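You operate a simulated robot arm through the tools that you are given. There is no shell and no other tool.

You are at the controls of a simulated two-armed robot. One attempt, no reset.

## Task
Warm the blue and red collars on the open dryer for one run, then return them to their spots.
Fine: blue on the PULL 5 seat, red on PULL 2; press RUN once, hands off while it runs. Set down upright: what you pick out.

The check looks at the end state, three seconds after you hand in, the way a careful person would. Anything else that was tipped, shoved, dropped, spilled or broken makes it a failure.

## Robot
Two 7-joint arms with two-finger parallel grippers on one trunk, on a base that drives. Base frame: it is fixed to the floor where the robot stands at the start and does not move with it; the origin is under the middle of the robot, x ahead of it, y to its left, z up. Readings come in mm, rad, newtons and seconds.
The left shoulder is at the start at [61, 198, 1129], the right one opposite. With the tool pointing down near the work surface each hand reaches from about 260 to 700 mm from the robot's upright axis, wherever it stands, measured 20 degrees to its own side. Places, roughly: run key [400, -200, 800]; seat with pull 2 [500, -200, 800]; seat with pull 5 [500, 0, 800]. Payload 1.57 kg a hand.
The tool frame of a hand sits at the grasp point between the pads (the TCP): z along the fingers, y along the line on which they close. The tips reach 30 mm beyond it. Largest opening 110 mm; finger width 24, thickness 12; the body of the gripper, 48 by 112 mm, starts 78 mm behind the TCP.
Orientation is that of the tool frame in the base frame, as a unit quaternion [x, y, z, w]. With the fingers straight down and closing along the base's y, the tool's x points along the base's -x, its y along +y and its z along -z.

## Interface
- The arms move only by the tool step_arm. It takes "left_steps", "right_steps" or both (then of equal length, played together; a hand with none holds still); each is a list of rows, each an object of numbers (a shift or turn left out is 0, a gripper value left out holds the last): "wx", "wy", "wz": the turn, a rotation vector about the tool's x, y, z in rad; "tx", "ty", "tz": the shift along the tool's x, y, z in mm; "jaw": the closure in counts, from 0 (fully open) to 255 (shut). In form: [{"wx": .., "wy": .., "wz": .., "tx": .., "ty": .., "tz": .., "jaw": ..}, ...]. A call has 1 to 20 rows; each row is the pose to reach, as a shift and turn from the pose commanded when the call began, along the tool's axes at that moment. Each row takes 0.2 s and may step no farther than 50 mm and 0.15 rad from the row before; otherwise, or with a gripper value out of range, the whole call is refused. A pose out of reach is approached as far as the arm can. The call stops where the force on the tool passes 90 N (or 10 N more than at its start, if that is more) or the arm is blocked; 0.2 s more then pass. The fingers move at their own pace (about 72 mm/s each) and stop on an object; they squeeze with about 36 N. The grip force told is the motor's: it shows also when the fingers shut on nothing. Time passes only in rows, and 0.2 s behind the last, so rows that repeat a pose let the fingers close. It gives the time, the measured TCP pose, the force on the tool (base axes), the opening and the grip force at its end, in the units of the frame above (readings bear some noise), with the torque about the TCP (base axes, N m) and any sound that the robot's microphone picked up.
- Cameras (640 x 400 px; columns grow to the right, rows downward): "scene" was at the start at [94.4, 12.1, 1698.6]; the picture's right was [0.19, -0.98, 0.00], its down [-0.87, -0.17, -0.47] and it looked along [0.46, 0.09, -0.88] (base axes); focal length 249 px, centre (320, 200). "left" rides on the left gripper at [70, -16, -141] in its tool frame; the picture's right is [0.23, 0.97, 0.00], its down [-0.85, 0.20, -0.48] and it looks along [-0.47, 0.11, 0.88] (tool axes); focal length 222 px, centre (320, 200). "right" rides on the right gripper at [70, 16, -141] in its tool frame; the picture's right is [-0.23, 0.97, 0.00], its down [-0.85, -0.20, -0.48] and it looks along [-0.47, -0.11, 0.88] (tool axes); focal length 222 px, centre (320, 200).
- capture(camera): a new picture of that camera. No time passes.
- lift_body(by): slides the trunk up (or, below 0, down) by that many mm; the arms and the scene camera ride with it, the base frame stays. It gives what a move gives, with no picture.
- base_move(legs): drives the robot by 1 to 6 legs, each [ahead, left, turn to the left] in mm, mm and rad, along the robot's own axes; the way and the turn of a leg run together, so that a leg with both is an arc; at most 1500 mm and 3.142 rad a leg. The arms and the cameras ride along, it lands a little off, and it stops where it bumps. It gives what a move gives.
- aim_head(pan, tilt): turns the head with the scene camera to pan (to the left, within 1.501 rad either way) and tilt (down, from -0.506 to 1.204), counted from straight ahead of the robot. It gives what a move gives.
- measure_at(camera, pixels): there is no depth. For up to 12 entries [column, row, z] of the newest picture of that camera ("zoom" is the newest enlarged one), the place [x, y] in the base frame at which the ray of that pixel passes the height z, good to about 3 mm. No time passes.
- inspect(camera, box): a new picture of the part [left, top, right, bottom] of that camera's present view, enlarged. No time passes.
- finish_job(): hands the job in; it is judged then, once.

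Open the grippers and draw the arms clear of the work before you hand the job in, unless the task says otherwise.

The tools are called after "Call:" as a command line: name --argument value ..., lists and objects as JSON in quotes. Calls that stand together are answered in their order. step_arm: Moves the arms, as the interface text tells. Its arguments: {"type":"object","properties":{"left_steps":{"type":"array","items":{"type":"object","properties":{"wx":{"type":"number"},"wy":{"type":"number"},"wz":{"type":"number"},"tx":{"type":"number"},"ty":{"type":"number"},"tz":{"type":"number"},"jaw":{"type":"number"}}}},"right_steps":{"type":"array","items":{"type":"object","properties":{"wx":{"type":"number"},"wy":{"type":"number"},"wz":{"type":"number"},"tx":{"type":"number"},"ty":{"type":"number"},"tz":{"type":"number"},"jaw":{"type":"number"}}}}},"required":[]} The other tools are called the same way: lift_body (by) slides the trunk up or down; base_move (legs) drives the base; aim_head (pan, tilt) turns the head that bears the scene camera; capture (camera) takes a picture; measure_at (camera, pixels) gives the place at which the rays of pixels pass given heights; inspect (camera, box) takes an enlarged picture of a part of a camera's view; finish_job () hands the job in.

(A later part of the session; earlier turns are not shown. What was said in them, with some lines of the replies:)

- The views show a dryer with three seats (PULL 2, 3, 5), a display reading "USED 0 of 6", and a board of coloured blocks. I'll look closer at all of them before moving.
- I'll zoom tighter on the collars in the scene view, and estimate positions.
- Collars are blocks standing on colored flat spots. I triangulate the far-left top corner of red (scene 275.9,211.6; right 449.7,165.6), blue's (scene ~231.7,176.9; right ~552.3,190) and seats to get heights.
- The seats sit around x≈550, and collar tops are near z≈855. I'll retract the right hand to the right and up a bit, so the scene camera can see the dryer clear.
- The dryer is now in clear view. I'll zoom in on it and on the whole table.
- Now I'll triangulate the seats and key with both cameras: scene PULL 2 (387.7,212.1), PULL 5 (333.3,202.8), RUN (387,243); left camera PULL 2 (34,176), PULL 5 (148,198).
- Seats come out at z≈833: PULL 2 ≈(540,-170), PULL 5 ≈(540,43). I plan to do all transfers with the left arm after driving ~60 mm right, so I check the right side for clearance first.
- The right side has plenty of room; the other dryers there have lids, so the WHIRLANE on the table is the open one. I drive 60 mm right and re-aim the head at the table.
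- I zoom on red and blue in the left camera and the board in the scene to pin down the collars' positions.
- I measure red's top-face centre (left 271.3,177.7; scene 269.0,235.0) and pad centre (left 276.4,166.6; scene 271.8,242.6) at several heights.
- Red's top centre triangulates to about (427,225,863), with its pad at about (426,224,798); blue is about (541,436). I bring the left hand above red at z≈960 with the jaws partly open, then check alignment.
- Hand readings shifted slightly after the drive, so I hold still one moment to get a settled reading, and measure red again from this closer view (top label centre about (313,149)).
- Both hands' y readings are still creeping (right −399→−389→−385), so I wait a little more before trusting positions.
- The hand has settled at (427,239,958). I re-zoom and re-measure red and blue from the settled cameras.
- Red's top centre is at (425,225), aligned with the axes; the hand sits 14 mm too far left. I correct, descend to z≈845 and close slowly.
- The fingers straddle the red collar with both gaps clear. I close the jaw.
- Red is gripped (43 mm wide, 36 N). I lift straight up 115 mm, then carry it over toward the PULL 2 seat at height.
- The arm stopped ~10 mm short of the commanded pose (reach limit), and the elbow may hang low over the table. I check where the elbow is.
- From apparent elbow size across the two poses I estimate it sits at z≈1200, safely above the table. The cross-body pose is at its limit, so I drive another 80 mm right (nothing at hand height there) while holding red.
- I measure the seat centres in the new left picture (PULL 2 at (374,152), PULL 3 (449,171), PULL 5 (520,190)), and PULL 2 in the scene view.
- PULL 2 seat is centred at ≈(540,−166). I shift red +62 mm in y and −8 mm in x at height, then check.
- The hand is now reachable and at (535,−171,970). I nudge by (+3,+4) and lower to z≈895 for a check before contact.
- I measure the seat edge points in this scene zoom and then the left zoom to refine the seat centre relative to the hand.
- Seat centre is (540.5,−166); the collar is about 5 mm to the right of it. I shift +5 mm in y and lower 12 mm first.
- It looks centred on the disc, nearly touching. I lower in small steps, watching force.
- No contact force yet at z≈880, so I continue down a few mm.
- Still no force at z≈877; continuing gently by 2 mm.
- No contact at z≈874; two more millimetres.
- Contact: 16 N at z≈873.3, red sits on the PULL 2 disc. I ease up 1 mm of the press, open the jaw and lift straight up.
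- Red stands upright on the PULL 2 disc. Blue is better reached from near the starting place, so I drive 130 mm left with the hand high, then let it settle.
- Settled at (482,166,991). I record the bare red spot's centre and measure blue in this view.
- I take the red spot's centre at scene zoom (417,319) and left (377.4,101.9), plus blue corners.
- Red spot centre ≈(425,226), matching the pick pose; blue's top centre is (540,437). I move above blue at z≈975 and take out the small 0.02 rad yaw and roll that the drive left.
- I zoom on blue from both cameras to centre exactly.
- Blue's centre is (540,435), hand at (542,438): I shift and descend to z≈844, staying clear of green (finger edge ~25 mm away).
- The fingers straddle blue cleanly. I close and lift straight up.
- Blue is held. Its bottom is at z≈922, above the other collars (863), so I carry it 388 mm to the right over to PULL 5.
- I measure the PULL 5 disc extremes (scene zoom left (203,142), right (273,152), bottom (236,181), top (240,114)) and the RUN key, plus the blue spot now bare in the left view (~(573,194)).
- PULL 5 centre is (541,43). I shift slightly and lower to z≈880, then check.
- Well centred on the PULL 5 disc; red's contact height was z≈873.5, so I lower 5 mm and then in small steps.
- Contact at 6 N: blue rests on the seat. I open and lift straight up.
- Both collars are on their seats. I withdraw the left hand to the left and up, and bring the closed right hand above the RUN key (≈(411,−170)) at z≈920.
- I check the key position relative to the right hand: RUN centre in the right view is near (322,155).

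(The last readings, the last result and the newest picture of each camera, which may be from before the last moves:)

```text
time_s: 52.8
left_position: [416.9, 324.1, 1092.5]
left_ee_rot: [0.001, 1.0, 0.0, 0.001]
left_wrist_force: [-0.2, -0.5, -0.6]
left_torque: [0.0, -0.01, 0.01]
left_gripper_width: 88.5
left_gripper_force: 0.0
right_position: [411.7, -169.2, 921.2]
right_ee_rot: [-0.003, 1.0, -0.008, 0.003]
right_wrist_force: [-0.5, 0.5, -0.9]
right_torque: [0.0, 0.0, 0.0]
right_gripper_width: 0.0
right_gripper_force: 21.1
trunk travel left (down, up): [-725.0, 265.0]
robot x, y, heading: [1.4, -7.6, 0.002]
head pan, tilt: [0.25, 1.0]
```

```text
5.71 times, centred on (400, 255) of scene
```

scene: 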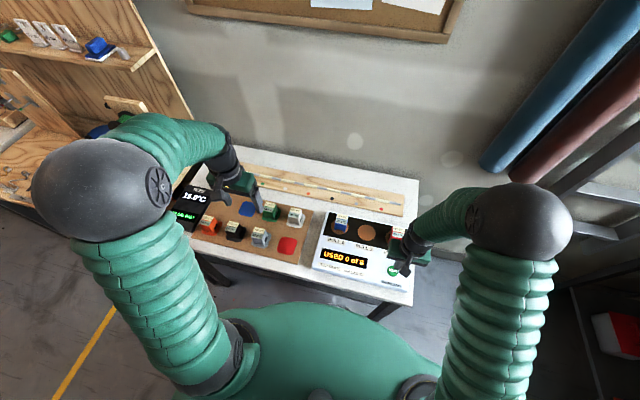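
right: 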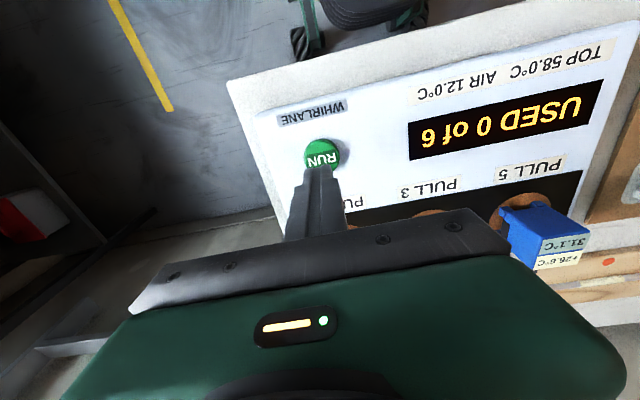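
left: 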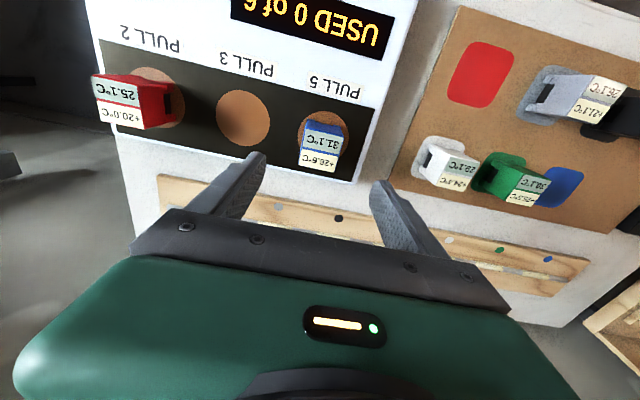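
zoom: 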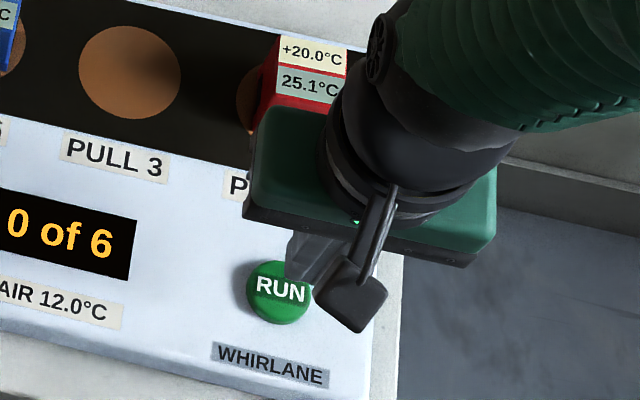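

The key centre is (411,−168), directly below the fingertips. I lower to tips ≈852 first, then press in small steps.

Call:
step_arm --right_steps '[{"tz": 15}, {"tz": 30}, {"tz": 39}, {"tz": 39}]'

Call:
inspect --camera "right" --box '[260, 100, 400, 200]'

```text
time_s: 53.8
left_position: [416.0, 325.3, 1094.2]
left_ee_rot: [0.001, 1.0, -0.001, 0.003]
left_wrist_force: [-0.2, -0.4, 0.1]
left_torque: [0.02, -0.01, 0.02]
left_gripper_width: 88.3
left_gripper_force: 0.1
right_position: [412.3, -169.7, 883.2]
right_ee_rot: [-0.003, 1.0, -0.007, 0.003]
right_wrist_force: [0.4, -0.8, 0.8]
right_torque: [0.02, 0.0, -0.02]
right_gripper_width: 0.0
right_gripper_force: 21.0
trunk travel left (down, up): [-725.0, 265.0]
robot x, y, heading: [-0.2, -5.3, 0.003]
head pan, tilt: [0.25, 1.0]
```

```text
4.00 times, centred on (330, 150) of right
```

zoom: 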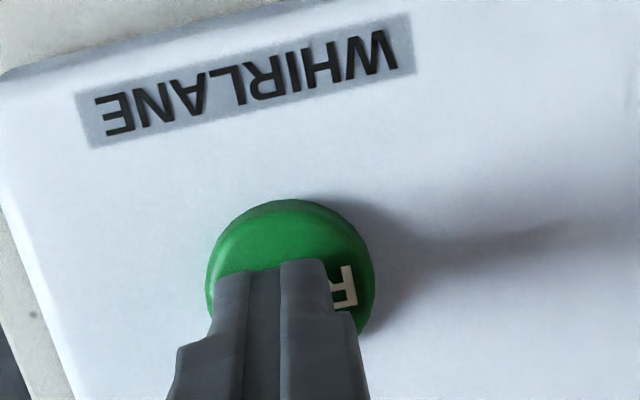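

Tips are centred above the key. I press down in 1–2 mm steps and watch force and sound.

Call:
step_arm --right_steps '[{"tz": 2}, {"tz": 4}, {"tz": 6}, {"tz": 6}]'

```text
time_s: 54.8
left_position: [416.9, 325.0, 1093.7]
left_ee_rot: [0.001, 1.0, 0.0, 0.003]
left_wrist_force: [0.3, 0.2, 0.2]
left_torque: [0.01, -0.02, 0.0]
left_gripper_width: 88.6
left_gripper_force: 0.0
right_position: [412.8, -169.9, 876.6]
right_ee_rot: [-0.002, 1.0, -0.007, 0.003]
right_wrist_force: [-0.1, 0.1, -0.8]
right_torque: [0.0, -0.01, 0.0]
right_gripper_width: 0.3
right_gripper_force: 21.1
trunk travel left (down, up): [-725.0, 265.0]
robot x, y, heading: [-1.6, -3.9, 0.002]
head pan, tilt: [0.25, 1.0]
```

No contact yet (tips ≈847). Continuing down 4 mm.

Call:
step_arm --right_steps '[{"tz": 2}, {"tz": 4}, {"tz": 4}]'

```text
time_s: 55.6
left_position: [417.4, 324.9, 1093.6]
left_ee_rot: [0.001, 1.0, 0.0, 0.002]
left_wrist_force: [-0.1, 0.0, 0.8]
left_torque: [0.01, 0.01, 0.0]
left_gripper_width: 88.7
left_gripper_force: 0.0
right_position: [412.0, -170.1, 872.5]
right_ee_rot: [-0.003, 1.0, -0.007, 0.002]
right_wrist_force: [-0.4, 0.5, 0.3]
right_torque: [0.03, 0.03, 0.01]
right_gripper_width: 0.1
right_gripper_force: 21.7
trunk travel left (down, up): [-725.0, 265.0]
robot x, y, heading: [0.4, -5.4, -0.002]
head pan, tilt: [0.25, 1.0]
```

Still free (tips ≈842.5); 3 mm more.

Call:
step_arm --right_steps '[{"tz": 1.5}, {"tz": 3}, {"tz": 3}]'

Call:
inspect --camera "scene" --box '[320, 220, 420, 290]'

```text
time_s: 56.4
left_position: [416.5, 325.3, 1093.1]
left_ee_rot: [0.001, 1.0, 0.0, 0.003]
left_wrist_force: [-0.3, 0.7, -0.4]
left_torque: [0.02, 0.02, 0.02]
left_gripper_width: 88.4
left_gripper_force: 0.1
right_position: [411.8, -171.7, 870.3]
right_ee_rot: [-0.003, 1.0, -0.006, 0.002]
right_wrist_force: [0.8, -0.7, 1.7]
right_torque: [0.0, 0.03, -0.03]
right_gripper_width: 0.0
right_gripper_force: 21.2
trunk travel left (down, up): [-725.0, 265.0]
robot x, y, heading: [2.9, -2.5, 0.001]
head pan, tilt: [0.25, 1.0]
heard: click
```

```text
5.71 times, centred on (370, 255) of scene
```

zoom: 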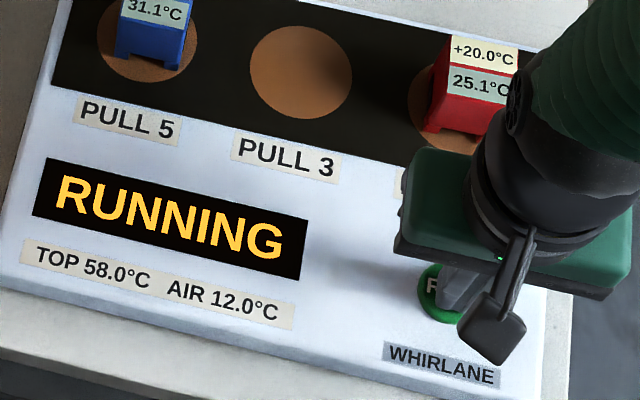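

A click was heard and the display says RUNNING. I lift the right hand straight up and back to its parked place, clear of the dryer.

Call:
step_arm --right_steps '[{"tz": -20}, {"tz": -50}, {"tz": -90, "ty": -10}, {"tz": -130, "ty": -40, "tx": 20}, {"tz": -170, "ty": -75, "tx": 45}, {"tz": -210, "ty": -110, "tx": 70}, {"tz": -240, "ty": -145, "tx": 90}, {"tz": -270, "ty": -155, "tx": 100}]'

Call:
inspect --camera "scene" --box '[290, 190, 430, 290]'

```text
refused: row 4 steps farther than a row can; nothing moved
```

```text
4.00 times, centred on (360, 240) of scene
```

zoom: 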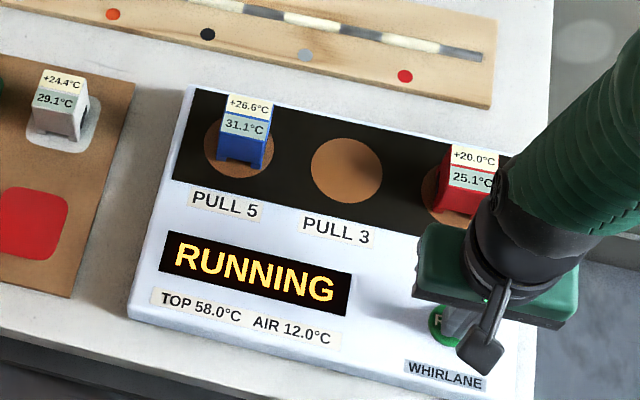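

The call was refused because a row was too long; I send it again with shorter steps.

Call:
step_arm --right_steps '[{"tz": -20}, {"tz": -50}, {"tz": -90}, {"tz": -125, "ty": -20, "tx": 10}, {"tz": -155, "ty": -45, "tx": 25}, {"tz": -185, "ty": -75, "tx": 45}, {"tz": -215, "ty": -105, "tx": 65}, {"tz": -245, "ty": -135, "tx": 85}, {"tz": -270, "ty": -155, "tx": 100}]'

Call:
inspect --camera "scene" --box '[290, 190, 430, 290]'

```text
time_s: 58.4
left_position: [416.4, 323.9, 1094.2]
left_ee_rot: [0.002, 1.0, -0.001, 0.003]
left_wrist_force: [0.5, 0.3, 0.2]
left_torque: [0.03, 0.0, -0.01]
left_gripper_width: 88.3
left_gripper_force: 0.1
right_position: [311.7, -323.0, 1142.0]
right_ee_rot: [-0.002, 1.0, -0.007, 0.003]
right_wrist_force: [-0.4, -0.6, 0.3]
right_torque: [-0.02, 0.01, -0.01]
right_gripper_width: 0.0
right_gripper_force: 21.7
trunk travel left (down, up): [-725.0, 265.0]
robot x, y, heading: [2.1, -2.3, -0.002]
head pan, tilt: [0.25, 1.0]
```

```text
4.00 times, centred on (360, 240) of scene
```

zoom: 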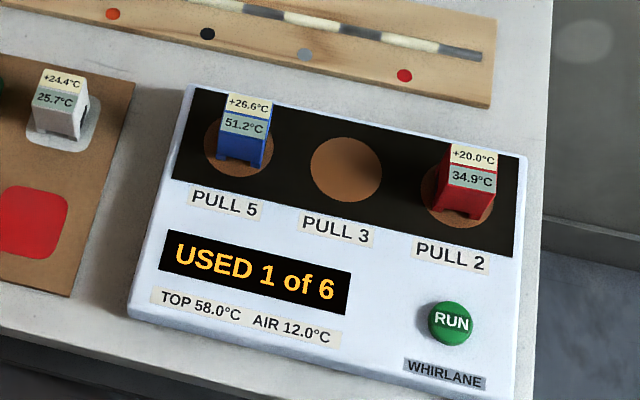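

The run is done: "USED 1 of 6", blue 51.2 °C, red 34.9 °C. Now I bring the left hand back over blue on PULL 5.

Call:
step_arm --left_steps '[{"tx": -15, "ty": -35, "tz": 13}, {"tx": -31, "ty": -70, "tz": 26}, {"tx": -47, "ty": -105, "tz": 39}, {"tx": -62, "ty": -140, "tz": 52}, {"tx": -78, "ty": -175, "tz": 65}, {"tx": -94, "ty": -210, "tz": 78}, {"tx": -110, "ty": -245, "tz": 91}, {"tx": -125, "ty": -281, "tz": 104}, {"tx": -125, "ty": -281, "tz": 104}, {"tx": -125, "ty": -281, "tz": 104}]'

Call:
capture --camera "left"

Call:
inspect --camera "left" --box '[260, 90, 400, 190]'

```text
time_s: 60.6
left_position: [540.7, 42.2, 988.4]
left_ee_rot: [0.0, 1.0, 0.0, 0.002]
left_wrist_force: [0.0, 0.7, 0.3]
left_torque: [0.02, -0.01, -0.02]
left_gripper_width: 88.2
left_gripper_force: 0.0
right_position: [311.3, -322.2, 1141.1]
right_ee_rot: [-0.003, 1.0, -0.007, 0.003]
right_wrist_force: [-1.1, -0.3, 0.5]
right_torque: [0.01, 0.01, 0.01]
right_gripper_width: 0.1
right_gripper_force: 21.2
trunk travel left (down, up): [-725.0, 265.0]
robot x, y, heading: [-0.2, -1.0, -0.003]
head pan, tilt: [0.25, 1.0]
```

```text
taken
```

left: 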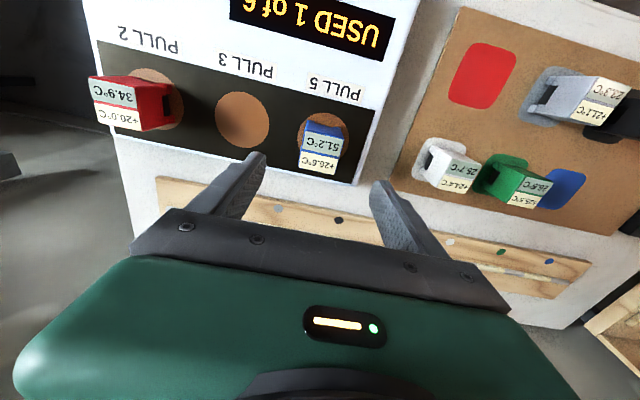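

```text
4.00 times, centred on (330, 140) of left
```

zoom: 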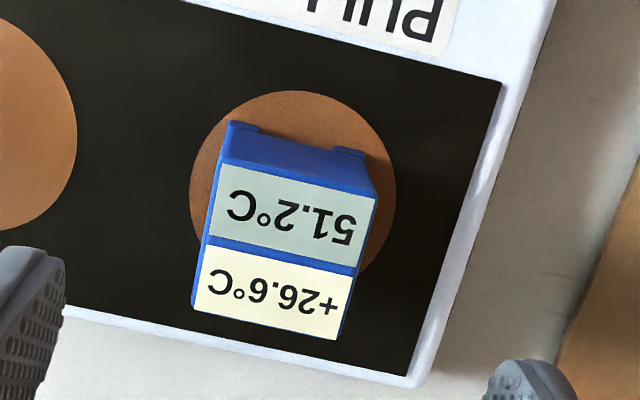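

Blue stands where I left it at (541,43). I descend to z≈874 and grip.

Call:
step_arm --left_steps '[{"tz": 30, "ty": 1}, {"tz": 65, "ty": 1}, {"tz": 95, "ty": 1}, {"tz": 114, "ty": 1}, {"tz": 114, "ty": 1}, {"tz": 114, "ty": 1}]'

Call:
step_arm --left_steps '[{"jaw": 120}, {"jaw": 160}, {"jaw": 200}, {"jaw": 200}, {"jaw": 200}]'

Call:
step_arm --left_steps '[{"tz": -20}, {"tz": -50}, {"tz": -85}, {"tz": -100}, {"tz": -100}]'

Call:
capture --camera "left"

```text
time_s: 62.0
left_position: [540.7, 42.3, 875.3]
left_ee_rot: [0.001, 1.0, 0.001, 0.003]
left_wrist_force: [1.3, 0.2, -0.9]
left_torque: [0.01, 0.0, 0.03]
left_gripper_width: 88.6
left_gripper_force: 0.0
right_position: [312.4, -321.8, 1141.8]
right_ee_rot: [-0.003, 1.0, -0.007, 0.002]
right_wrist_force: [-0.3, -0.4, -0.4]
right_torque: [-0.02, 0.0, -0.01]
right_gripper_width: 0.0
right_gripper_force: 21.4
trunk travel left (down, up): [-725.0, 265.0]
robot x, y, heading: [0.3, -6.9, -0.003]
head pan, tilt: [0.25, 1.0]
```

```text
time_s: 63.2
left_position: [540.6, 41.4, 876.1]
left_ee_rot: [0.001, 1.0, 0.001, 0.002]
left_wrist_force: [-0.3, 0.1, 1.3]
left_torque: [0.01, 0.03, -0.02]
left_gripper_width: 43.1
left_gripper_force: 35.9
right_position: [312.5, -322.6, 1141.7]
right_ee_rot: [-0.002, 1.0, -0.007, 0.003]
right_wrist_force: [-0.6, 0.3, -0.6]
right_torque: [-0.02, -0.01, 0.0]
right_gripper_width: 0.0
right_gripper_force: 21.2
trunk travel left (down, up): [-725.0, 265.0]
robot x, y, heading: [4.0, -6.5, 0.001]
head pan, tilt: [0.25, 1.0]
```

```text
time_s: 64.4
left_position: [539.8, 41.7, 975.7]
left_ee_rot: [0.0, 1.0, 0.002, 0.002]
left_wrist_force: [-0.6, -0.7, -0.7]
left_torque: [0.0, 0.01, -0.01]
left_gripper_width: 43.2
left_gripper_force: 36.1
right_position: [312.7, -322.4, 1142.3]
right_ee_rot: [-0.003, 1.0, -0.008, 0.002]
right_wrist_force: [-0.3, -0.8, 0.3]
right_torque: [0.0, -0.01, -0.01]
right_gripper_width: 0.0
right_gripper_force: 21.3
trunk travel left (down, up): [-725.0, 265.0]
robot x, y, heading: [0.6, -5.6, -0.003]
head pan, tilt: [0.25, 1.0]
```

```text
taken
```

left: 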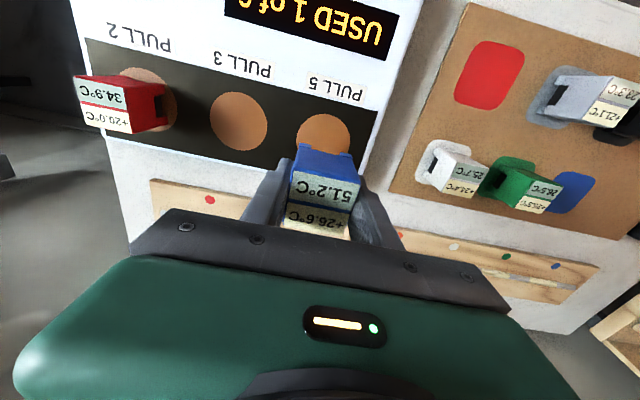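

Blue held at z 976. I carry it back left 393 mm to above its spot.

Call:
step_arm --left_steps '[{"ty": 30}, {"ty": 70}, {"ty": 110}, {"ty": 150}, {"ty": 190}, {"ty": 230}, {"ty": 270}, {"ty": 310}, {"ty": 350}, {"ty": 393}, {"ty": 393}, {"ty": 393}, {"ty": 393}]'

Call:
capture --camera "left"

Call:
inspect --camera "scene" --box '[210, 180, 300, 240]'

```text
time_s: 67.2
left_position: [541.3, 436.4, 975.3]
left_ee_rot: [0.001, 1.0, 0.0, 0.003]
left_wrist_force: [0.8, -0.4, -0.8]
left_torque: [0.01, 0.01, 0.0]
left_gripper_width: 43.1
left_gripper_force: 36.5
right_position: [311.5, -322.3, 1142.9]
right_ee_rot: [-0.003, 1.0, -0.007, 0.002]
right_wrist_force: [0.0, -0.8, 0.0]
right_torque: [0.02, 0.01, 0.0]
right_gripper_width: 0.0
right_gripper_force: 21.3
trunk travel left (down, up): [-725.0, 265.0]
robot x, y, heading: [2.4, -5.5, 0.002]
head pan, tilt: [0.25, 1.0]
```

```text
taken
```

left: 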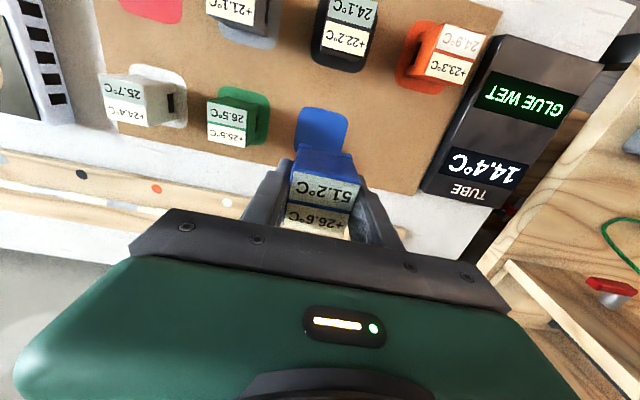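

```text
6.67 times, centred on (255, 210) of scene
```

zoom: 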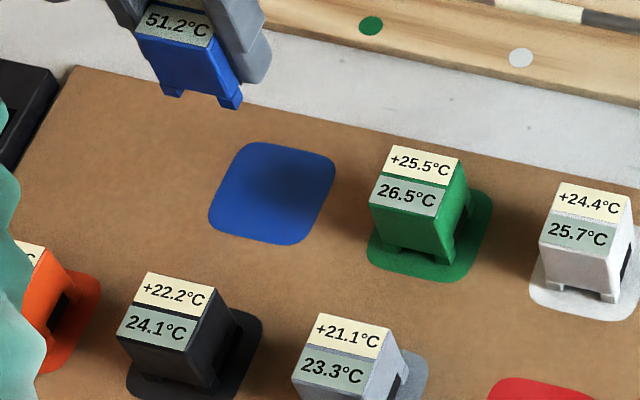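

I measure the bare blue spot's edges in this scene zoom (left (215,190), right (330,203), top (287,146), bottom (257,239)) to confirm its centre.

Call:
measure_at --camera "zoom" --pixels '[[218, 188, 798], [327, 199, 798], [290, 146, 798], [255, 239, 798], [272, 193, 798]]'

Call:
measure_at --camera "left" --pixels '[[326, 108, 798], [297, 127, 798], [347, 132, 798]]'

```text
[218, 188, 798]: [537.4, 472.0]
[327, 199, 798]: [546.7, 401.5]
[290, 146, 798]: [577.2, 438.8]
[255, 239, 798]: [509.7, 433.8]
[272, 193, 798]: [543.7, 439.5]
```

```text
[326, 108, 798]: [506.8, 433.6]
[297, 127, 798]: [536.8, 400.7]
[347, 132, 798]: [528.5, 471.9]
```

The spot's centre is (541,436), matching the hand. I lower to z≈852 first.

Call:
step_arm --left_steps '[{"tz": 30}, {"tz": 65}, {"tz": 95}, {"tz": 115}, {"tz": 123}, {"tz": 123}]'

Call:
inspect --camera "scene" --box '[210, 180, 300, 240]'

Call:
inspect --camera "left" --box '[220, 60, 480, 230]'

```text
time_s: 68.6
left_position: [541.5, 438.1, 852.8]
left_ee_rot: [0.001, 1.0, 0.0, 0.003]
left_wrist_force: [0.2, 0.2, -0.2]
left_torque: [0.02, 0.0, -0.01]
left_gripper_width: 43.0
left_gripper_force: 36.3
right_position: [312.4, -321.0, 1141.5]
right_ee_rot: [-0.003, 1.0, -0.008, 0.002]
right_wrist_force: [0.6, 0.1, 0.4]
right_torque: [0.0, -0.01, 0.01]
right_gripper_width: 0.0
right_gripper_force: 21.5
trunk travel left (down, up): [-725.0, 265.0]
robot x, y, heading: [-0.2, -6.3, -0.003]
head pan, tilt: [0.25, 1.0]
```

```text
6.67 times, centred on (255, 210) of scene
```

zoom: 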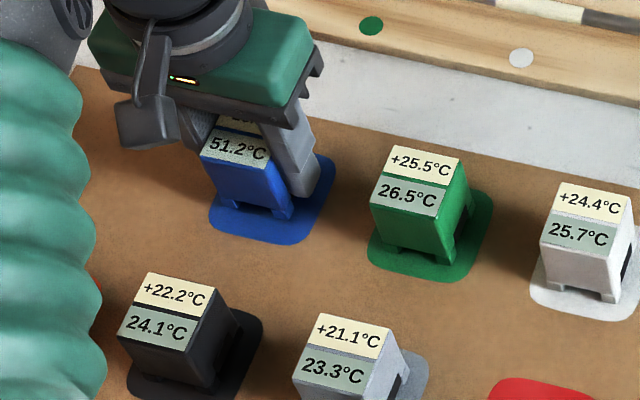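

```text
2.35 times, centred on (350, 145) of left
```

zoom: 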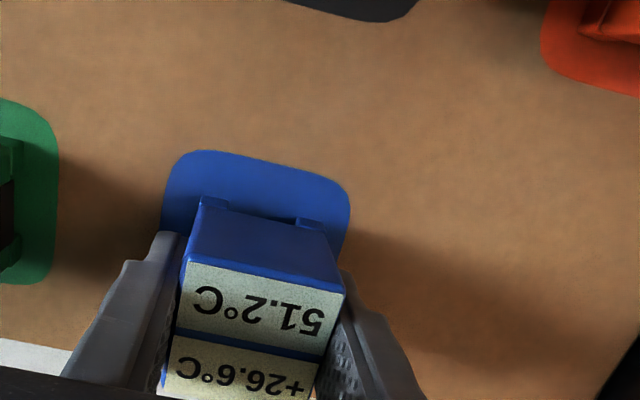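

Aligned over the blue spot. I nudge −2 mm in y and lower to near contact.

Call:
step_arm --left_steps '[{"ty": -2}, {"ty": -2, "tz": 3}, {"ty": -2, "tz": 6}, {"ty": -2, "tz": 6}]'

Call:
step_arm --left_steps '[{"tz": 1}, {"tz": 1.5}, {"tz": 1.5}]'

```text
time_s: 69.6
left_position: [541.0, 435.0, 847.0]
left_ee_rot: [0.001, 1.0, 0.0, 0.003]
left_wrist_force: [-0.9, 0.0, -0.7]
left_torque: [0.01, -0.02, -0.01]
left_gripper_width: 43.0
left_gripper_force: 35.8
right_position: [312.2, -320.9, 1142.8]
right_ee_rot: [-0.003, 1.0, -0.008, 0.003]
right_wrist_force: [-0.5, 1.1, -0.7]
right_torque: [0.01, -0.01, 0.02]
right_gripper_width: 0.3
right_gripper_force: 21.3
trunk travel left (down, up): [-725.0, 265.0]
robot x, y, heading: [1.3, -3.0, -0.0]
head pan, tilt: [0.25, 1.0]
```

```text
time_s: 70.4
left_position: [541.1, 434.8, 846.1]
left_ee_rot: [0.001, 1.0, 0.001, 0.004]
left_wrist_force: [-0.7, 0.7, 8.4]
left_torque: [-0.1, 0.12, 0.03]
left_gripper_width: 43.1
left_gripper_force: 35.7
right_position: [310.8, -321.5, 1142.6]
right_ee_rot: [-0.002, 1.0, -0.007, 0.002]
right_wrist_force: [-0.3, -0.4, 0.2]
right_torque: [0.01, 0.01, -0.02]
right_gripper_width: 0.0
right_gripper_force: 21.3
trunk travel left (down, up): [-725.0, 265.0]
robot x, y, heading: [-1.2, -2.0, 0.001]
head pan, tilt: [0.25, 1.0]
```

Contact at 8 N. I release and lift straight up.

Call:
step_arm --left_steps '[{"tz": 0, "jaw": 140}, {"tz": 0, "jaw": 60}, {"tz": 0, "jaw": 50}, {"tz": 0, "jaw": 50}]'

Call:
step_arm --left_steps '[{"tz": -15}, {"tz": -40}, {"tz": -80}, {"tz": -120}, {"tz": -145}, {"tz": -145}]'

Call:
inspect --camera "scene" --box '[200, 170, 320, 260]'

Call:
capture --camera "left"

```text
time_s: 71.4
left_position: [543.7, 435.2, 845.9]
left_ee_rot: [0.001, 1.0, 0.0, 0.001]
left_wrist_force: [-0.5, -0.5, -1.1]
left_torque: [0.01, -0.01, 0.0]
left_gripper_width: 88.5
left_gripper_force: 0.0
right_position: [312.6, -321.0, 1142.0]
right_ee_rot: [-0.002, 1.0, -0.008, 0.002]
right_wrist_force: [-0.8, 0.2, -0.2]
right_torque: [-0.03, 0.0, 0.02]
right_gripper_width: 0.0
right_gripper_force: 20.9
trunk travel left (down, up): [-725.0, 265.0]
robot x, y, heading: [-0.6, -4.3, -0.003]
head pan, tilt: [0.25, 1.0]
```

```text
time_s: 72.8
left_position: [541.0, 434.7, 990.8]
left_ee_rot: [0.001, 1.0, 0.0, 0.002]
left_wrist_force: [-0.5, 0.5, -0.2]
left_torque: [-0.02, 0.03, 0.01]
left_gripper_width: 88.4
left_gripper_force: 0.1
right_position: [312.1, -320.4, 1142.2]
right_ee_rot: [-0.003, 1.0, -0.007, 0.002]
right_wrist_force: [0.8, 0.6, 0.3]
right_torque: [0.0, 0.0, 0.0]
right_gripper_width: 0.0
right_gripper_force: 21.3
trunk travel left (down, up): [-725.0, 265.0]
robot x, y, heading: [-1.7, -5.9, 0.001]
head pan, tilt: [0.25, 1.0]
```

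```text
4.44 times, centred on (260, 215) of scene
```

zoom: 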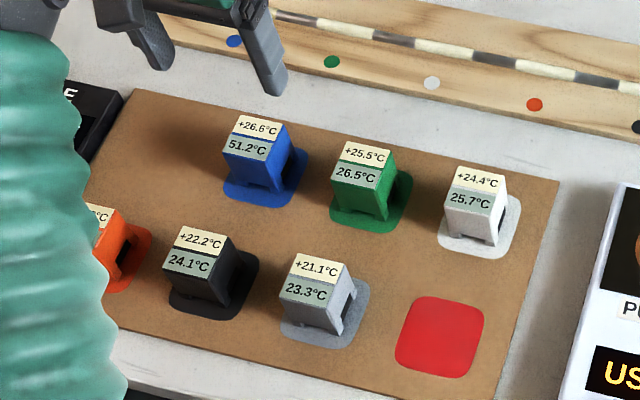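

```text
taken
```

left: 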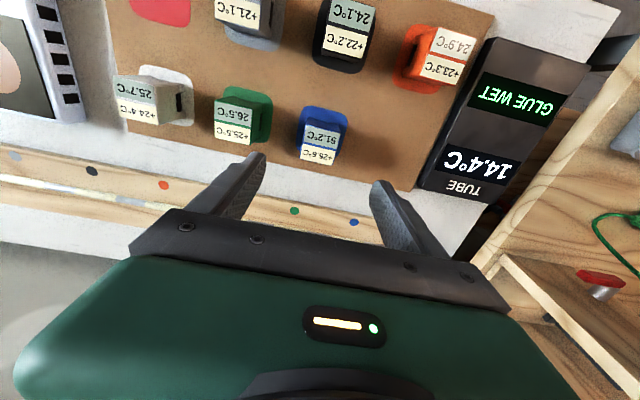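

Blue is back upright on its spot. I move the hand right to about (480,170) at height, then drive 130 mm right again for red.

Call:
step_arm --left_steps '[{"ty": -38, "tx": 9}, {"ty": -77, "tx": 18}, {"ty": -115, "tx": 27}, {"ty": -154, "tx": 36}, {"ty": -192, "tx": 45}, {"ty": -231, "tx": 54}, {"ty": -265, "tx": 60}, {"ty": -265, "tx": 60}]'

Call:
base_move --legs '[[0, -130, 0]]'

Call:
step_arm --left_steps '[{"tz": 0}, {"tz": 0}, {"tz": 0}, {"tz": 0}, {"tz": 0}, {"tz": 0}, {"tz": 0}, {"tz": 0}, {"tz": 0}, {"tz": 0}, {"tz": 0}, {"tz": 0}, {"tz": 0}, {"tz": 0}, {"tz": 0}, {"tz": 0}, {"tz": 0}, {"tz": 0}]'

Call:
capture --camera "left"

```text
time_s: 74.6
left_position: [481.5, 168.9, 989.0]
left_ee_rot: [0.001, 1.0, 0.001, 0.003]
left_wrist_force: [0.0, 0.3, -0.2]
left_torque: [0.02, -0.02, 0.02]
left_gripper_width: 88.7
left_gripper_force: 0.1
right_position: [312.2, -321.9, 1142.3]
right_ee_rot: [-0.003, 1.0, -0.006, 0.003]
right_wrist_force: [1.0, 0.3, 0.8]
right_torque: [-0.03, 0.0, 0.01]
right_gripper_width: 0.0
right_gripper_force: 21.5
trunk travel left (down, up): [-725.0, 265.0]
robot x, y, heading: [-2.6, -7.5, 0.004]
head pan, tilt: [0.25, 1.0]
```

```text
time_s: 75.9
left_position: [480.9, 64.0, 984.1]
left_ee_rot: [-0.001, 1.0, -0.011, 0.002]
left_wrist_force: [0.5, 2.6, -0.6]
left_torque: [-0.14, -0.01, 0.0]
left_gripper_width: 88.3
left_gripper_force: 0.1
right_position: [311.1, -424.4, 1148.1]
right_ee_rot: [-0.004, 1.0, -0.018, 0.003]
right_wrist_force: [0.7, 0.4, 1.0]
right_torque: [-0.11, 0.03, -0.01]
right_gripper_width: 0.0
right_gripper_force: 21.0
trunk travel left (down, up): [-725.0, 265.0]
robot x, y, heading: [2.6, -134.6, -0.003]
head pan, tilt: [0.25, 1.0]
```

```text
time_s: 79.7
left_position: [481.7, 39.8, 989.8]
left_ee_rot: [-0.002, 1.0, 0.003, 0.003]
left_wrist_force: [-0.1, 0.5, -0.4]
left_torque: [0.01, 0.02, 0.0]
left_gripper_width: 88.3
left_gripper_force: 0.1
right_position: [312.0, -453.5, 1141.0]
right_ee_rot: [-0.004, 1.0, -0.005, 0.003]
right_wrist_force: [0.5, -0.7, -0.1]
right_torque: [0.0, -0.02, -0.01]
right_gripper_width: 0.2
right_gripper_force: 21.3
trunk travel left (down, up): [-725.0, 265.0]
robot x, y, heading: [1.6, -129.4, 0.003]
head pan, tilt: [0.25, 1.0]
```

```text
taken
```

left: 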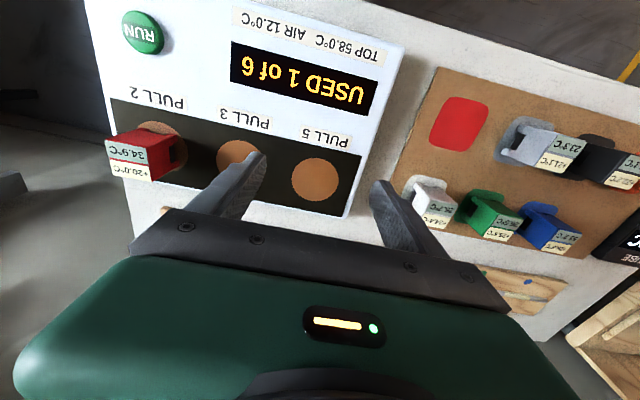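

Settled at (482,40,990). I move above red at (537.5,−164), matching the small yaw it was set down with.

Call:
step_arm --left_steps '[{"ty": -35, "tx": -9, "wz": -0.004}, {"ty": -70, "tx": -18, "wz": -0.008}, {"ty": -105, "tx": -28, "wz": -0.012}, {"ty": -140, "tx": -38, "wz": -0.016}, {"ty": -175, "tx": -47, "wz": -0.016}, {"ty": -204, "tx": -56, "wz": -0.016}, {"ty": -204, "tx": -56, "wz": -0.016}, {"ty": -204, "tx": -56, "wz": -0.016}, {"ty": -204, "tx": -56, "wz": -0.016}]'

Call:
capture --camera "left"

Call:
inspect --camera "left" --box '[260, 90, 400, 190]'

```text
time_s: 81.7
left_position: [538.3, -163.8, 989.3]
left_ee_rot: [-0.01, 1.0, 0.003, 0.002]
left_wrist_force: [0.2, 0.0, 0.8]
left_torque: [0.01, -0.01, 0.01]
left_gripper_width: 88.4
left_gripper_force: 0.0
right_position: [311.7, -451.5, 1141.2]
right_ee_rot: [-0.004, 1.0, -0.005, 0.003]
right_wrist_force: [-0.3, -0.2, 0.0]
right_torque: [0.0, 0.01, 0.01]
right_gripper_width: 0.2
right_gripper_force: 21.2
trunk travel left (down, up): [-725.0, 265.0]
robot x, y, heading: [-1.5, -132.6, -0.003]
head pan, tilt: [0.25, 1.0]
```

```text
taken
```

left: 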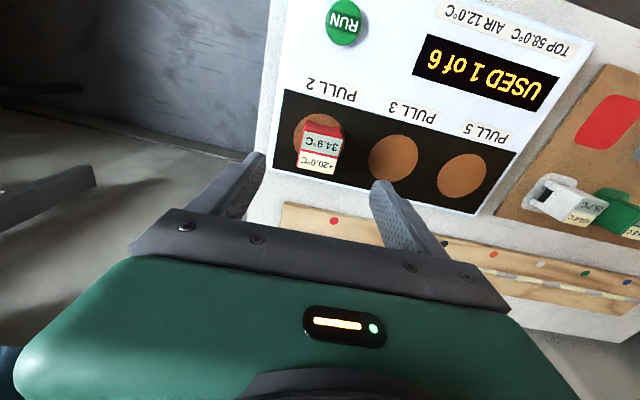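

```text
4.00 times, centred on (330, 140) of left
```

zoom: 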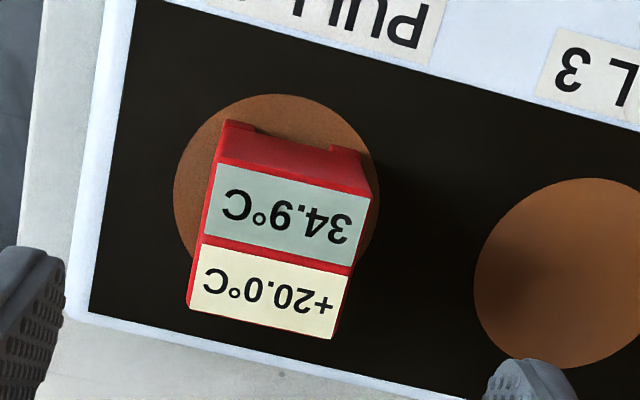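

Aligned the same as at release. I descend to z≈874.5, grip and lift.

Call:
step_arm --left_steps '[{"tz": 30}, {"tz": 65}, {"tz": 95}, {"tz": 115}, {"tz": 115}, {"tz": 115}]'

Call:
step_arm --left_steps '[{"jaw": 120}, {"jaw": 160}, {"jaw": 200}, {"jaw": 200}, {"jaw": 200}]'

Call:
step_arm --left_steps '[{"tz": -20}, {"tz": -50}, {"tz": -85}, {"tz": -100}, {"tz": -100}]'

Call:
capture --camera "left"

```text
time_s: 83.1
left_position: [538.3, -162.1, 873.5]
left_ee_rot: [-0.009, 1.0, 0.002, 0.002]
left_wrist_force: [0.6, -1.2, 1.1]
left_torque: [0.02, -0.02, -0.01]
left_gripper_width: 88.2
left_gripper_force: 0.1
right_position: [311.1, -452.3, 1141.0]
right_ee_rot: [-0.005, 1.0, -0.005, 0.003]
right_wrist_force: [-0.4, 0.4, -1.0]
right_torque: [-0.01, 0.02, 0.01]
right_gripper_width: 0.1
right_gripper_force: 21.9
trunk travel left (down, up): [-725.0, 265.0]
robot x, y, heading: [-3.2, -130.1, -0.001]
head pan, tilt: [0.25, 1.0]
```

```text
time_s: 84.3
left_position: [538.3, -163.7, 875.2]
left_ee_rot: [-0.009, 1.0, 0.002, 0.003]
left_wrist_force: [0.0, -1.0, 1.2]
left_torque: [-0.01, -0.02, -0.02]
left_gripper_width: 43.1
left_gripper_force: 36.2
right_position: [311.1, -452.3, 1141.5]
right_ee_rot: [-0.004, 1.0, -0.005, 0.003]
right_wrist_force: [0.0, -0.4, -0.2]
right_torque: [-0.02, 0.03, -0.02]
right_gripper_width: 0.0
right_gripper_force: 20.7
trunk travel left (down, up): [-725.0, 265.0]
robot x, y, heading: [-0.3, -129.4, 0.004]
head pan, tilt: [0.25, 1.0]
```

```text
time_s: 85.5
left_position: [538.1, -163.0, 973.9]
left_ee_rot: [-0.009, 1.0, 0.002, 0.003]
left_wrist_force: [0.3, 0.0, -0.9]
left_torque: [-0.05, 0.0, 0.03]
left_gripper_width: 43.0
left_gripper_force: 36.6
right_position: [312.5, -451.3, 1141.8]
right_ee_rot: [-0.005, 1.0, -0.006, 0.003]
right_wrist_force: [-0.9, 0.8, -0.9]
right_torque: [0.02, -0.02, 0.0]
right_gripper_width: 0.0
right_gripper_force: 21.1
trunk travel left (down, up): [-725.0, 265.0]
robot x, y, heading: [-2.1, -131.1, -0.0]
head pan, tilt: [0.25, 1.0]
```

```text
taken
```

left: 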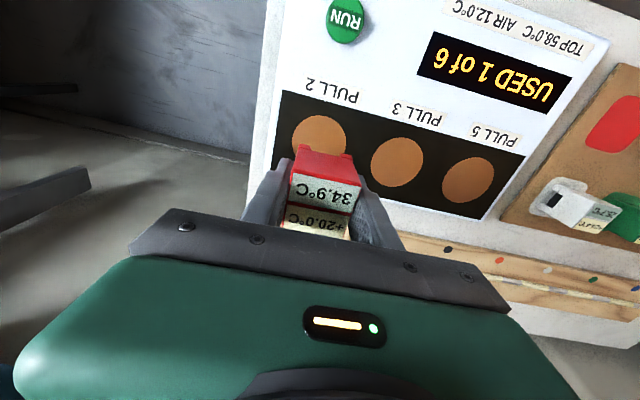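

Red held at z≈974. I carry it back to above its spot (TCP target (423.5,225.5)) with the yaw turned back.

Call:
step_arm --left_steps '[{"ty": 35, "tx": 10}, {"ty": 75, "tx": 21}, {"ty": 115, "tx": 32}, {"ty": 155, "tx": 43}, {"ty": 195, "tx": 54, "wz": 0.004}, {"ty": 235, "tx": 65, "wz": 0.008}, {"ty": 275, "tx": 76, "wz": 0.012}, {"ty": 315, "tx": 87, "wz": 0.012}, {"ty": 355, "tx": 98, "wz": 0.012}, {"ty": 390, "tx": 107.5, "wz": 0.012}, {"ty": 390, "tx": 107.5, "wz": 0.012}, {"ty": 390, "tx": 107.5, "wz": 0.012}, {"ty": 390, "tx": 107.5, "wz": 0.012}]'

Call:
capture --camera "left"

Call:
capture --camera "scene"

Call:
inspect --camera "scene" --box '[180, 180, 300, 260]'

```text
time_s: 88.3
left_position: [424.6, 226.5, 974.3]
left_ee_rot: [-0.003, 1.0, 0.002, 0.002]
left_wrist_force: [0.5, -0.5, -0.5]
left_torque: [0.0, 0.02, 0.04]
left_gripper_width: 43.2
left_gripper_force: 36.1
right_position: [310.5, -450.6, 1141.4]
right_ee_rot: [-0.005, 1.0, -0.006, 0.003]
right_wrist_force: [0.0, 0.0, 0.4]
right_torque: [0.04, 0.02, 0.03]
right_gripper_width: 0.0
right_gripper_force: 21.3
trunk travel left (down, up): [-725.0, 265.0]
robot x, y, heading: [-0.3, -132.1, 0.001]
head pan, tilt: [0.25, 1.0]
```

```text
taken
```

left: 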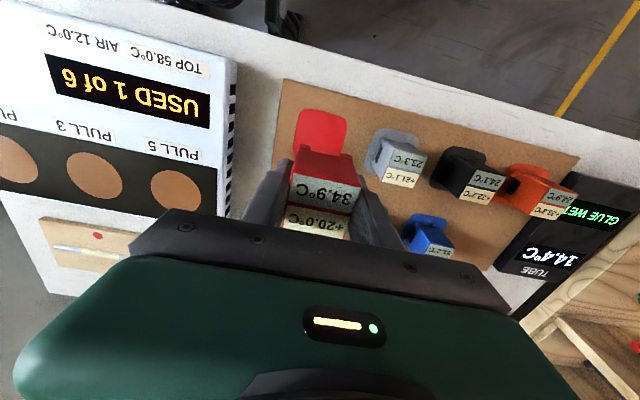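

```text
taken
```

scene: 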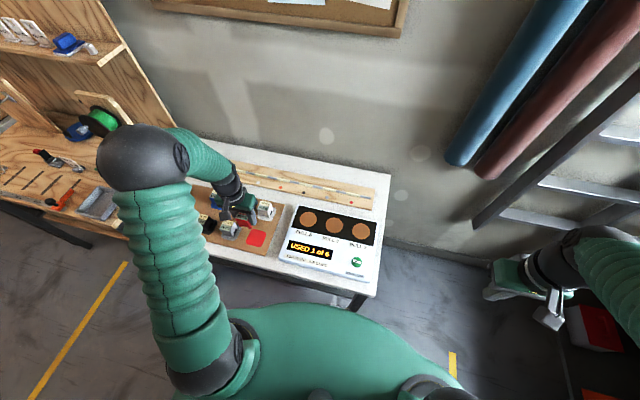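

```text
5.00 times, centred on (240, 220) of scene
```

zoom: 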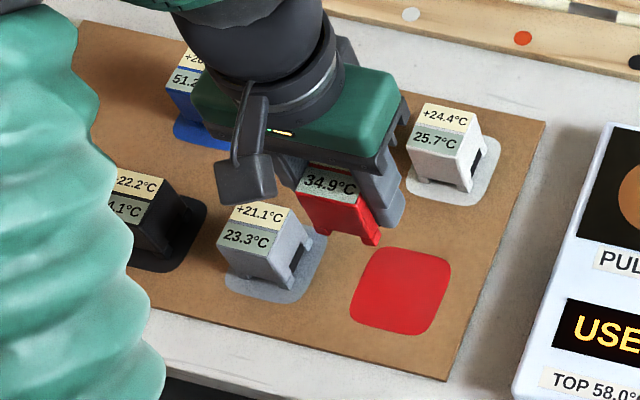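

I confirm the red spot's centre from this scene zoom (left (357,285), right (444,296), top (408,249), bottom (391,333)).

Call:
measure_at --camera "zoom" --pixels '[[358, 284, 798], [444, 296, 798], [409, 249, 798], [391, 333, 798]]'

Call:
measure_at --camera "left" --pixels '[[322, 111, 798], [295, 133, 798], [346, 140, 798]]'

```text
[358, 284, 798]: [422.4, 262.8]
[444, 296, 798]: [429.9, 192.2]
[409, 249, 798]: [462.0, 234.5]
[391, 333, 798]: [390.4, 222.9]
```

```text
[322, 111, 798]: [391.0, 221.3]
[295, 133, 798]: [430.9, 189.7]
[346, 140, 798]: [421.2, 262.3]
```

Spot centre ≈(426,227), the collar is above it. I lower to z≈852 and check.

Call:
step_arm --left_steps '[{"tz": 30}, {"tz": 65}, {"tz": 95}, {"tz": 115}, {"tz": 122}, {"tz": 122}]'

Call:
inspect --camera "scene" --box '[200, 200, 290, 260]'

Call:
inspect --camera "left" --box '[220, 60, 480, 230]'

```text
time_s: 89.7
left_position: [422.7, 227.0, 851.0]
left_ee_rot: [-0.004, 1.0, 0.002, 0.002]
left_wrist_force: [-0.9, -0.3, -0.1]
left_torque: [-0.02, 0.04, 0.0]
left_gripper_width: 43.4
left_gripper_force: 36.6
right_position: [311.0, -449.8, 1141.4]
right_ee_rot: [-0.004, 1.0, -0.007, 0.002]
right_wrist_force: [-0.3, -0.3, 0.2]
right_torque: [-0.01, 0.03, 0.01]
right_gripper_width: 0.0
right_gripper_force: 21.0
trunk travel left (down, up): [-725.0, 265.0]
robot x, y, heading: [0.7, -133.2, 0.004]
head pan, tilt: [0.25, 1.0]
```

```text
6.67 times, centred on (245, 230) of scene
```

zoom: 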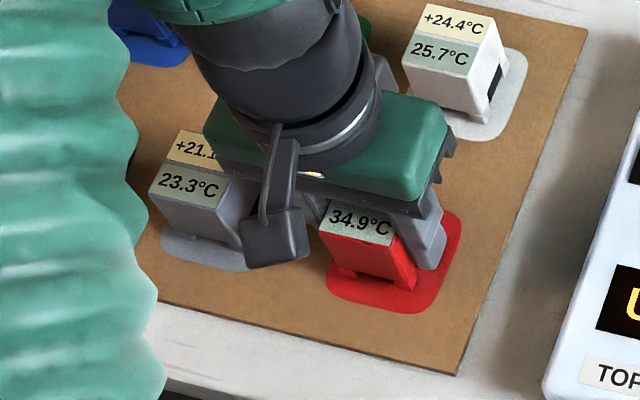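

```text
2.35 times, centred on (350, 145) of left
```

zoom: 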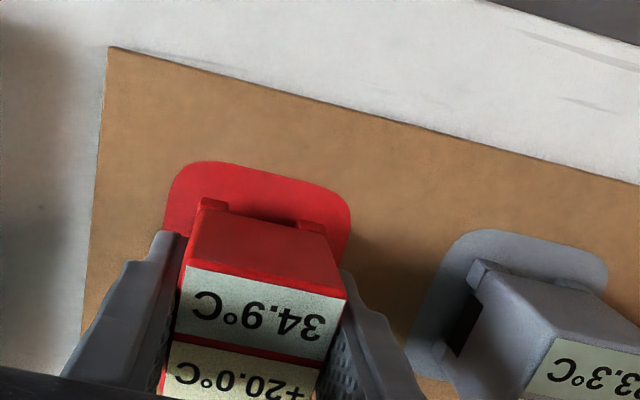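

Over its spot and well aligned. I lower to contact in small steps.

Call:
step_arm --left_steps '[{"tz": 3}, {"tz": 6}, {"tz": 6}]'

Call:
step_arm --left_steps '[{"tz": 1}, {"tz": 1.5}, {"tz": 1.5}]'

```text
time_s: 90.5
left_position: [422.7, 227.2, 846.4]
left_ee_rot: [-0.003, 1.0, 0.002, 0.003]
left_wrist_force: [0.3, 0.0, -0.8]
left_torque: [-0.02, 0.0, 0.0]
left_gripper_width: 43.5
left_gripper_force: 35.9
right_position: [312.0, -450.6, 1140.8]
right_ee_rot: [-0.004, 1.0, -0.006, 0.003]
right_wrist_force: [0.2, 0.1, 0.7]
right_torque: [-0.01, -0.01, 0.0]
right_gripper_width: 0.0
right_gripper_force: 21.1
trunk travel left (down, up): [-725.0, 265.0]
robot x, y, heading: [1.6, -135.5, 0.006]
head pan, tilt: [0.25, 1.0]
```

```text
time_s: 91.3
left_position: [423.8, 227.5, 844.4]
left_ee_rot: [-0.004, 1.0, 0.002, 0.003]
left_wrist_force: [-0.3, -0.7, 0.1]
left_torque: [0.01, 0.0, 0.03]
left_gripper_width: 43.0
left_gripper_force: 36.2
right_position: [312.7, -450.6, 1142.4]
right_ee_rot: [-0.005, 1.0, -0.006, 0.002]
right_wrist_force: [-0.6, 0.3, -0.2]
right_torque: [0.02, 0.0, -0.02]
right_gripper_width: 0.1
right_gripper_force: 21.4
trunk travel left (down, up): [-725.0, 265.0]
robot x, y, heading: [-0.1, -129.8, 0.001]
head pan, tilt: [0.25, 1.0]
```

No contact quite yet; another 1 mm steps.

Call:
step_arm --left_steps '[{"tz": 0.7}, {"tz": 1.2}, {"tz": 1.2}]'

```text
time_s: 92.1
left_position: [423.9, 227.2, 843.4]
left_ee_rot: [-0.003, 1.0, 0.002, 0.002]
left_wrist_force: [-1.2, 0.9, 3.9]
left_torque: [-0.1, -0.11, 0.01]
left_gripper_width: 43.0
left_gripper_force: 35.9
right_position: [312.3, -450.8, 1141.9]
right_ee_rot: [-0.004, 1.0, -0.006, 0.003]
right_wrist_force: [-0.2, 0.1, -0.2]
right_torque: [0.03, 0.05, 0.03]
right_gripper_width: 0.1
right_gripper_force: 21.1
trunk travel left (down, up): [-725.0, 265.0]
robot x, y, heading: [2.6, -129.6, 0.001]
head pan, tilt: [0.25, 1.0]
```

Contact at about 4 N. I release, lift straight up, then draw the hand back; the right gripper is opened too.

Call:
step_arm --left_steps '[{"tz": 0, "jaw": 140}, {"tz": 0, "jaw": 60}, {"tz": 0, "jaw": 50}, {"tz": 0, "jaw": 50}]'

Call:
step_arm --left_steps '[{"tz": -15}, {"tz": -40}, {"tz": -80}, {"tz": -120}, {"tz": -160}, {"tz": -200}, {"tz": -240}, {"tz": -250, "tx": 30}, {"tz": -250, "tx": 70}, {"tz": -250, "tx": 100, "jaw": 0}, {"tz": -250, "tx": 100, "jaw": 0}]' --right_steps '[{"jaw": 0}, {"jaw": 0}, {"jaw": 0}, {"jaw": 0}, {"jaw": 0}, {"jaw": 0}, {"jaw": 0}, {"jaw": 0}, {"jaw": 0}, {"jaw": 0}, {"jaw": 0}]'

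Call:
capture --camera "left"

Call:
capture --camera "scene"

Call:
inspect --camera "scene" --box '[160, 170, 300, 260]'

Call:
inspect --camera "left" --box '[230, 90, 480, 250]'

```text
time_s: 93.1
left_position: [424.3, 226.1, 844.3]
left_ee_rot: [-0.003, 1.0, 0.002, 0.003]
left_wrist_force: [0.6, 0.5, -0.7]
left_torque: [0.01, 0.02, 0.01]
left_gripper_width: 88.4
left_gripper_force: 0.0
right_position: [312.0, -450.0, 1140.7]
right_ee_rot: [-0.004, 1.0, -0.006, 0.002]
right_wrist_force: [0.4, 0.1, -0.1]
right_torque: [0.0, 0.0, 0.01]
right_gripper_width: 0.2
right_gripper_force: 21.3
trunk travel left (down, up): [-725.0, 265.0]
robot x, y, heading: [0.5, -133.0, -0.004]
head pan, tilt: [0.25, 1.0]
```

```text
time_s: 95.5
left_position: [323.0, 224.7, 1093.4]
left_ee_rot: [-0.004, 1.0, 0.002, 0.002]
left_wrist_force: [0.1, 0.1, 0.6]
left_torque: [0.01, 0.01, 0.0]
left_gripper_width: 110.2
left_gripper_force: 0.1
right_position: [312.7, -451.7, 1142.2]
right_ee_rot: [-0.005, 1.0, -0.006, 0.002]
right_wrist_force: [-0.4, 0.0, -0.1]
right_torque: [0.02, -0.02, 0.01]
right_gripper_width: 109.8
right_gripper_force: 0.0
trunk travel left (down, up): [-725.0, 265.0]
robot x, y, heading: [1.2, -127.7, 0.004]
head pan, tilt: [0.25, 1.0]
```

```text
taken
```

left: 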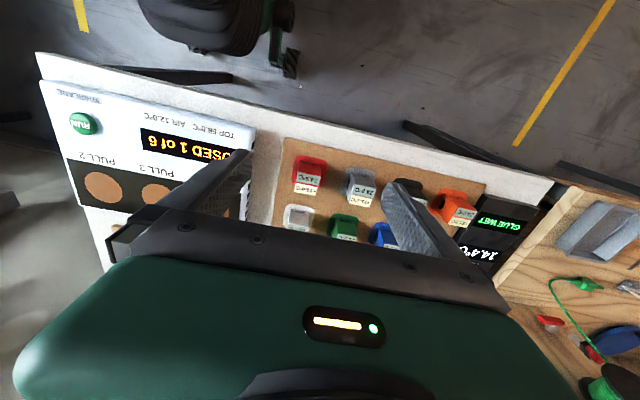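

```text
taken
```

scene: 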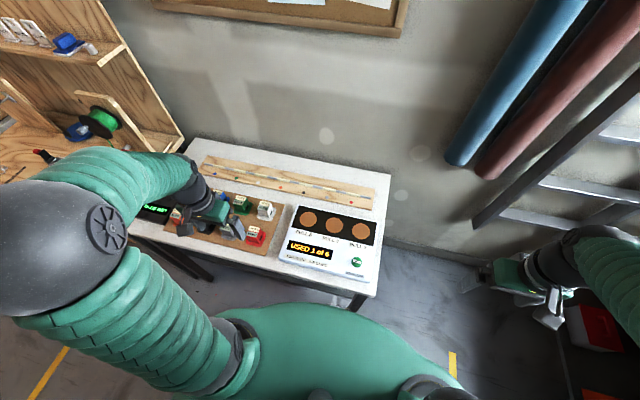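

```text
4.44 times, centred on (230, 215) of scene
```

zoom: 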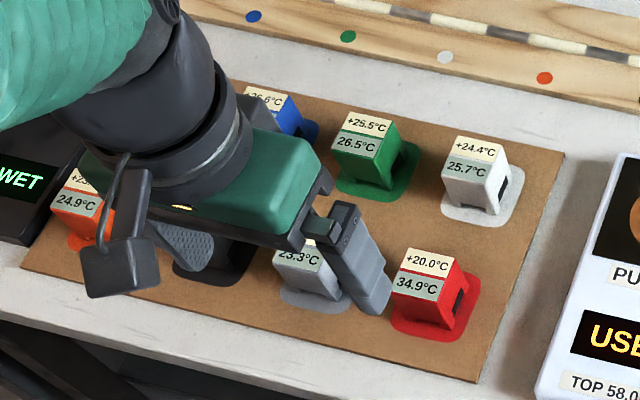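

```text
2.50 times, centred on (355, 170) of left
```

zoom: 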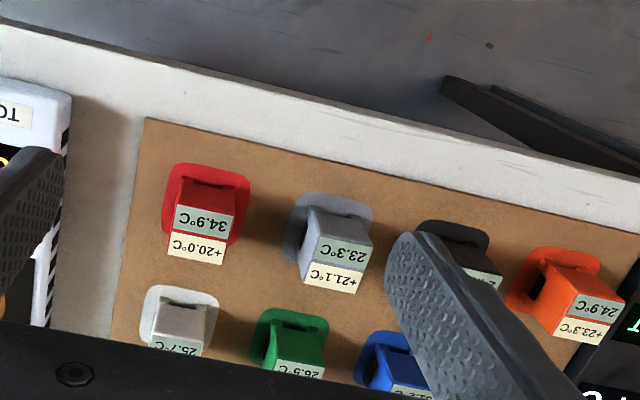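

Blue and red stand upright on their own spots, the other collars haven't moved, and the dryer reads "USED 1 of 6". Both grippers are open and clear of the work, so I hand in.

Call:
finish_job

```text
The job is handed in.
```

The blue and red collars have had one run on the open dryer and are back upright on their own spots; the job is handed in.

- **Run:** blue was on the PULL 5 seat and red on PULL 2. I pressed RUN once, took the pressing hand away as soon as it started, and the display went from "USED 0 of 6" to "USED 1 of 6".
- **Temperatures after the run:** blue reads 51.2 °C (was 31.1 °C) and red reads 34.9 °C (was 25.1 °C).
- **Everything else:** in the last pictures nothing else on the table had been tipped or moved. Both grippers are open and clear of the work.

The robot now stands about 130 mm to the right of where it started, because I drove it sideways so the left arm could reach the PULL 2 seat.
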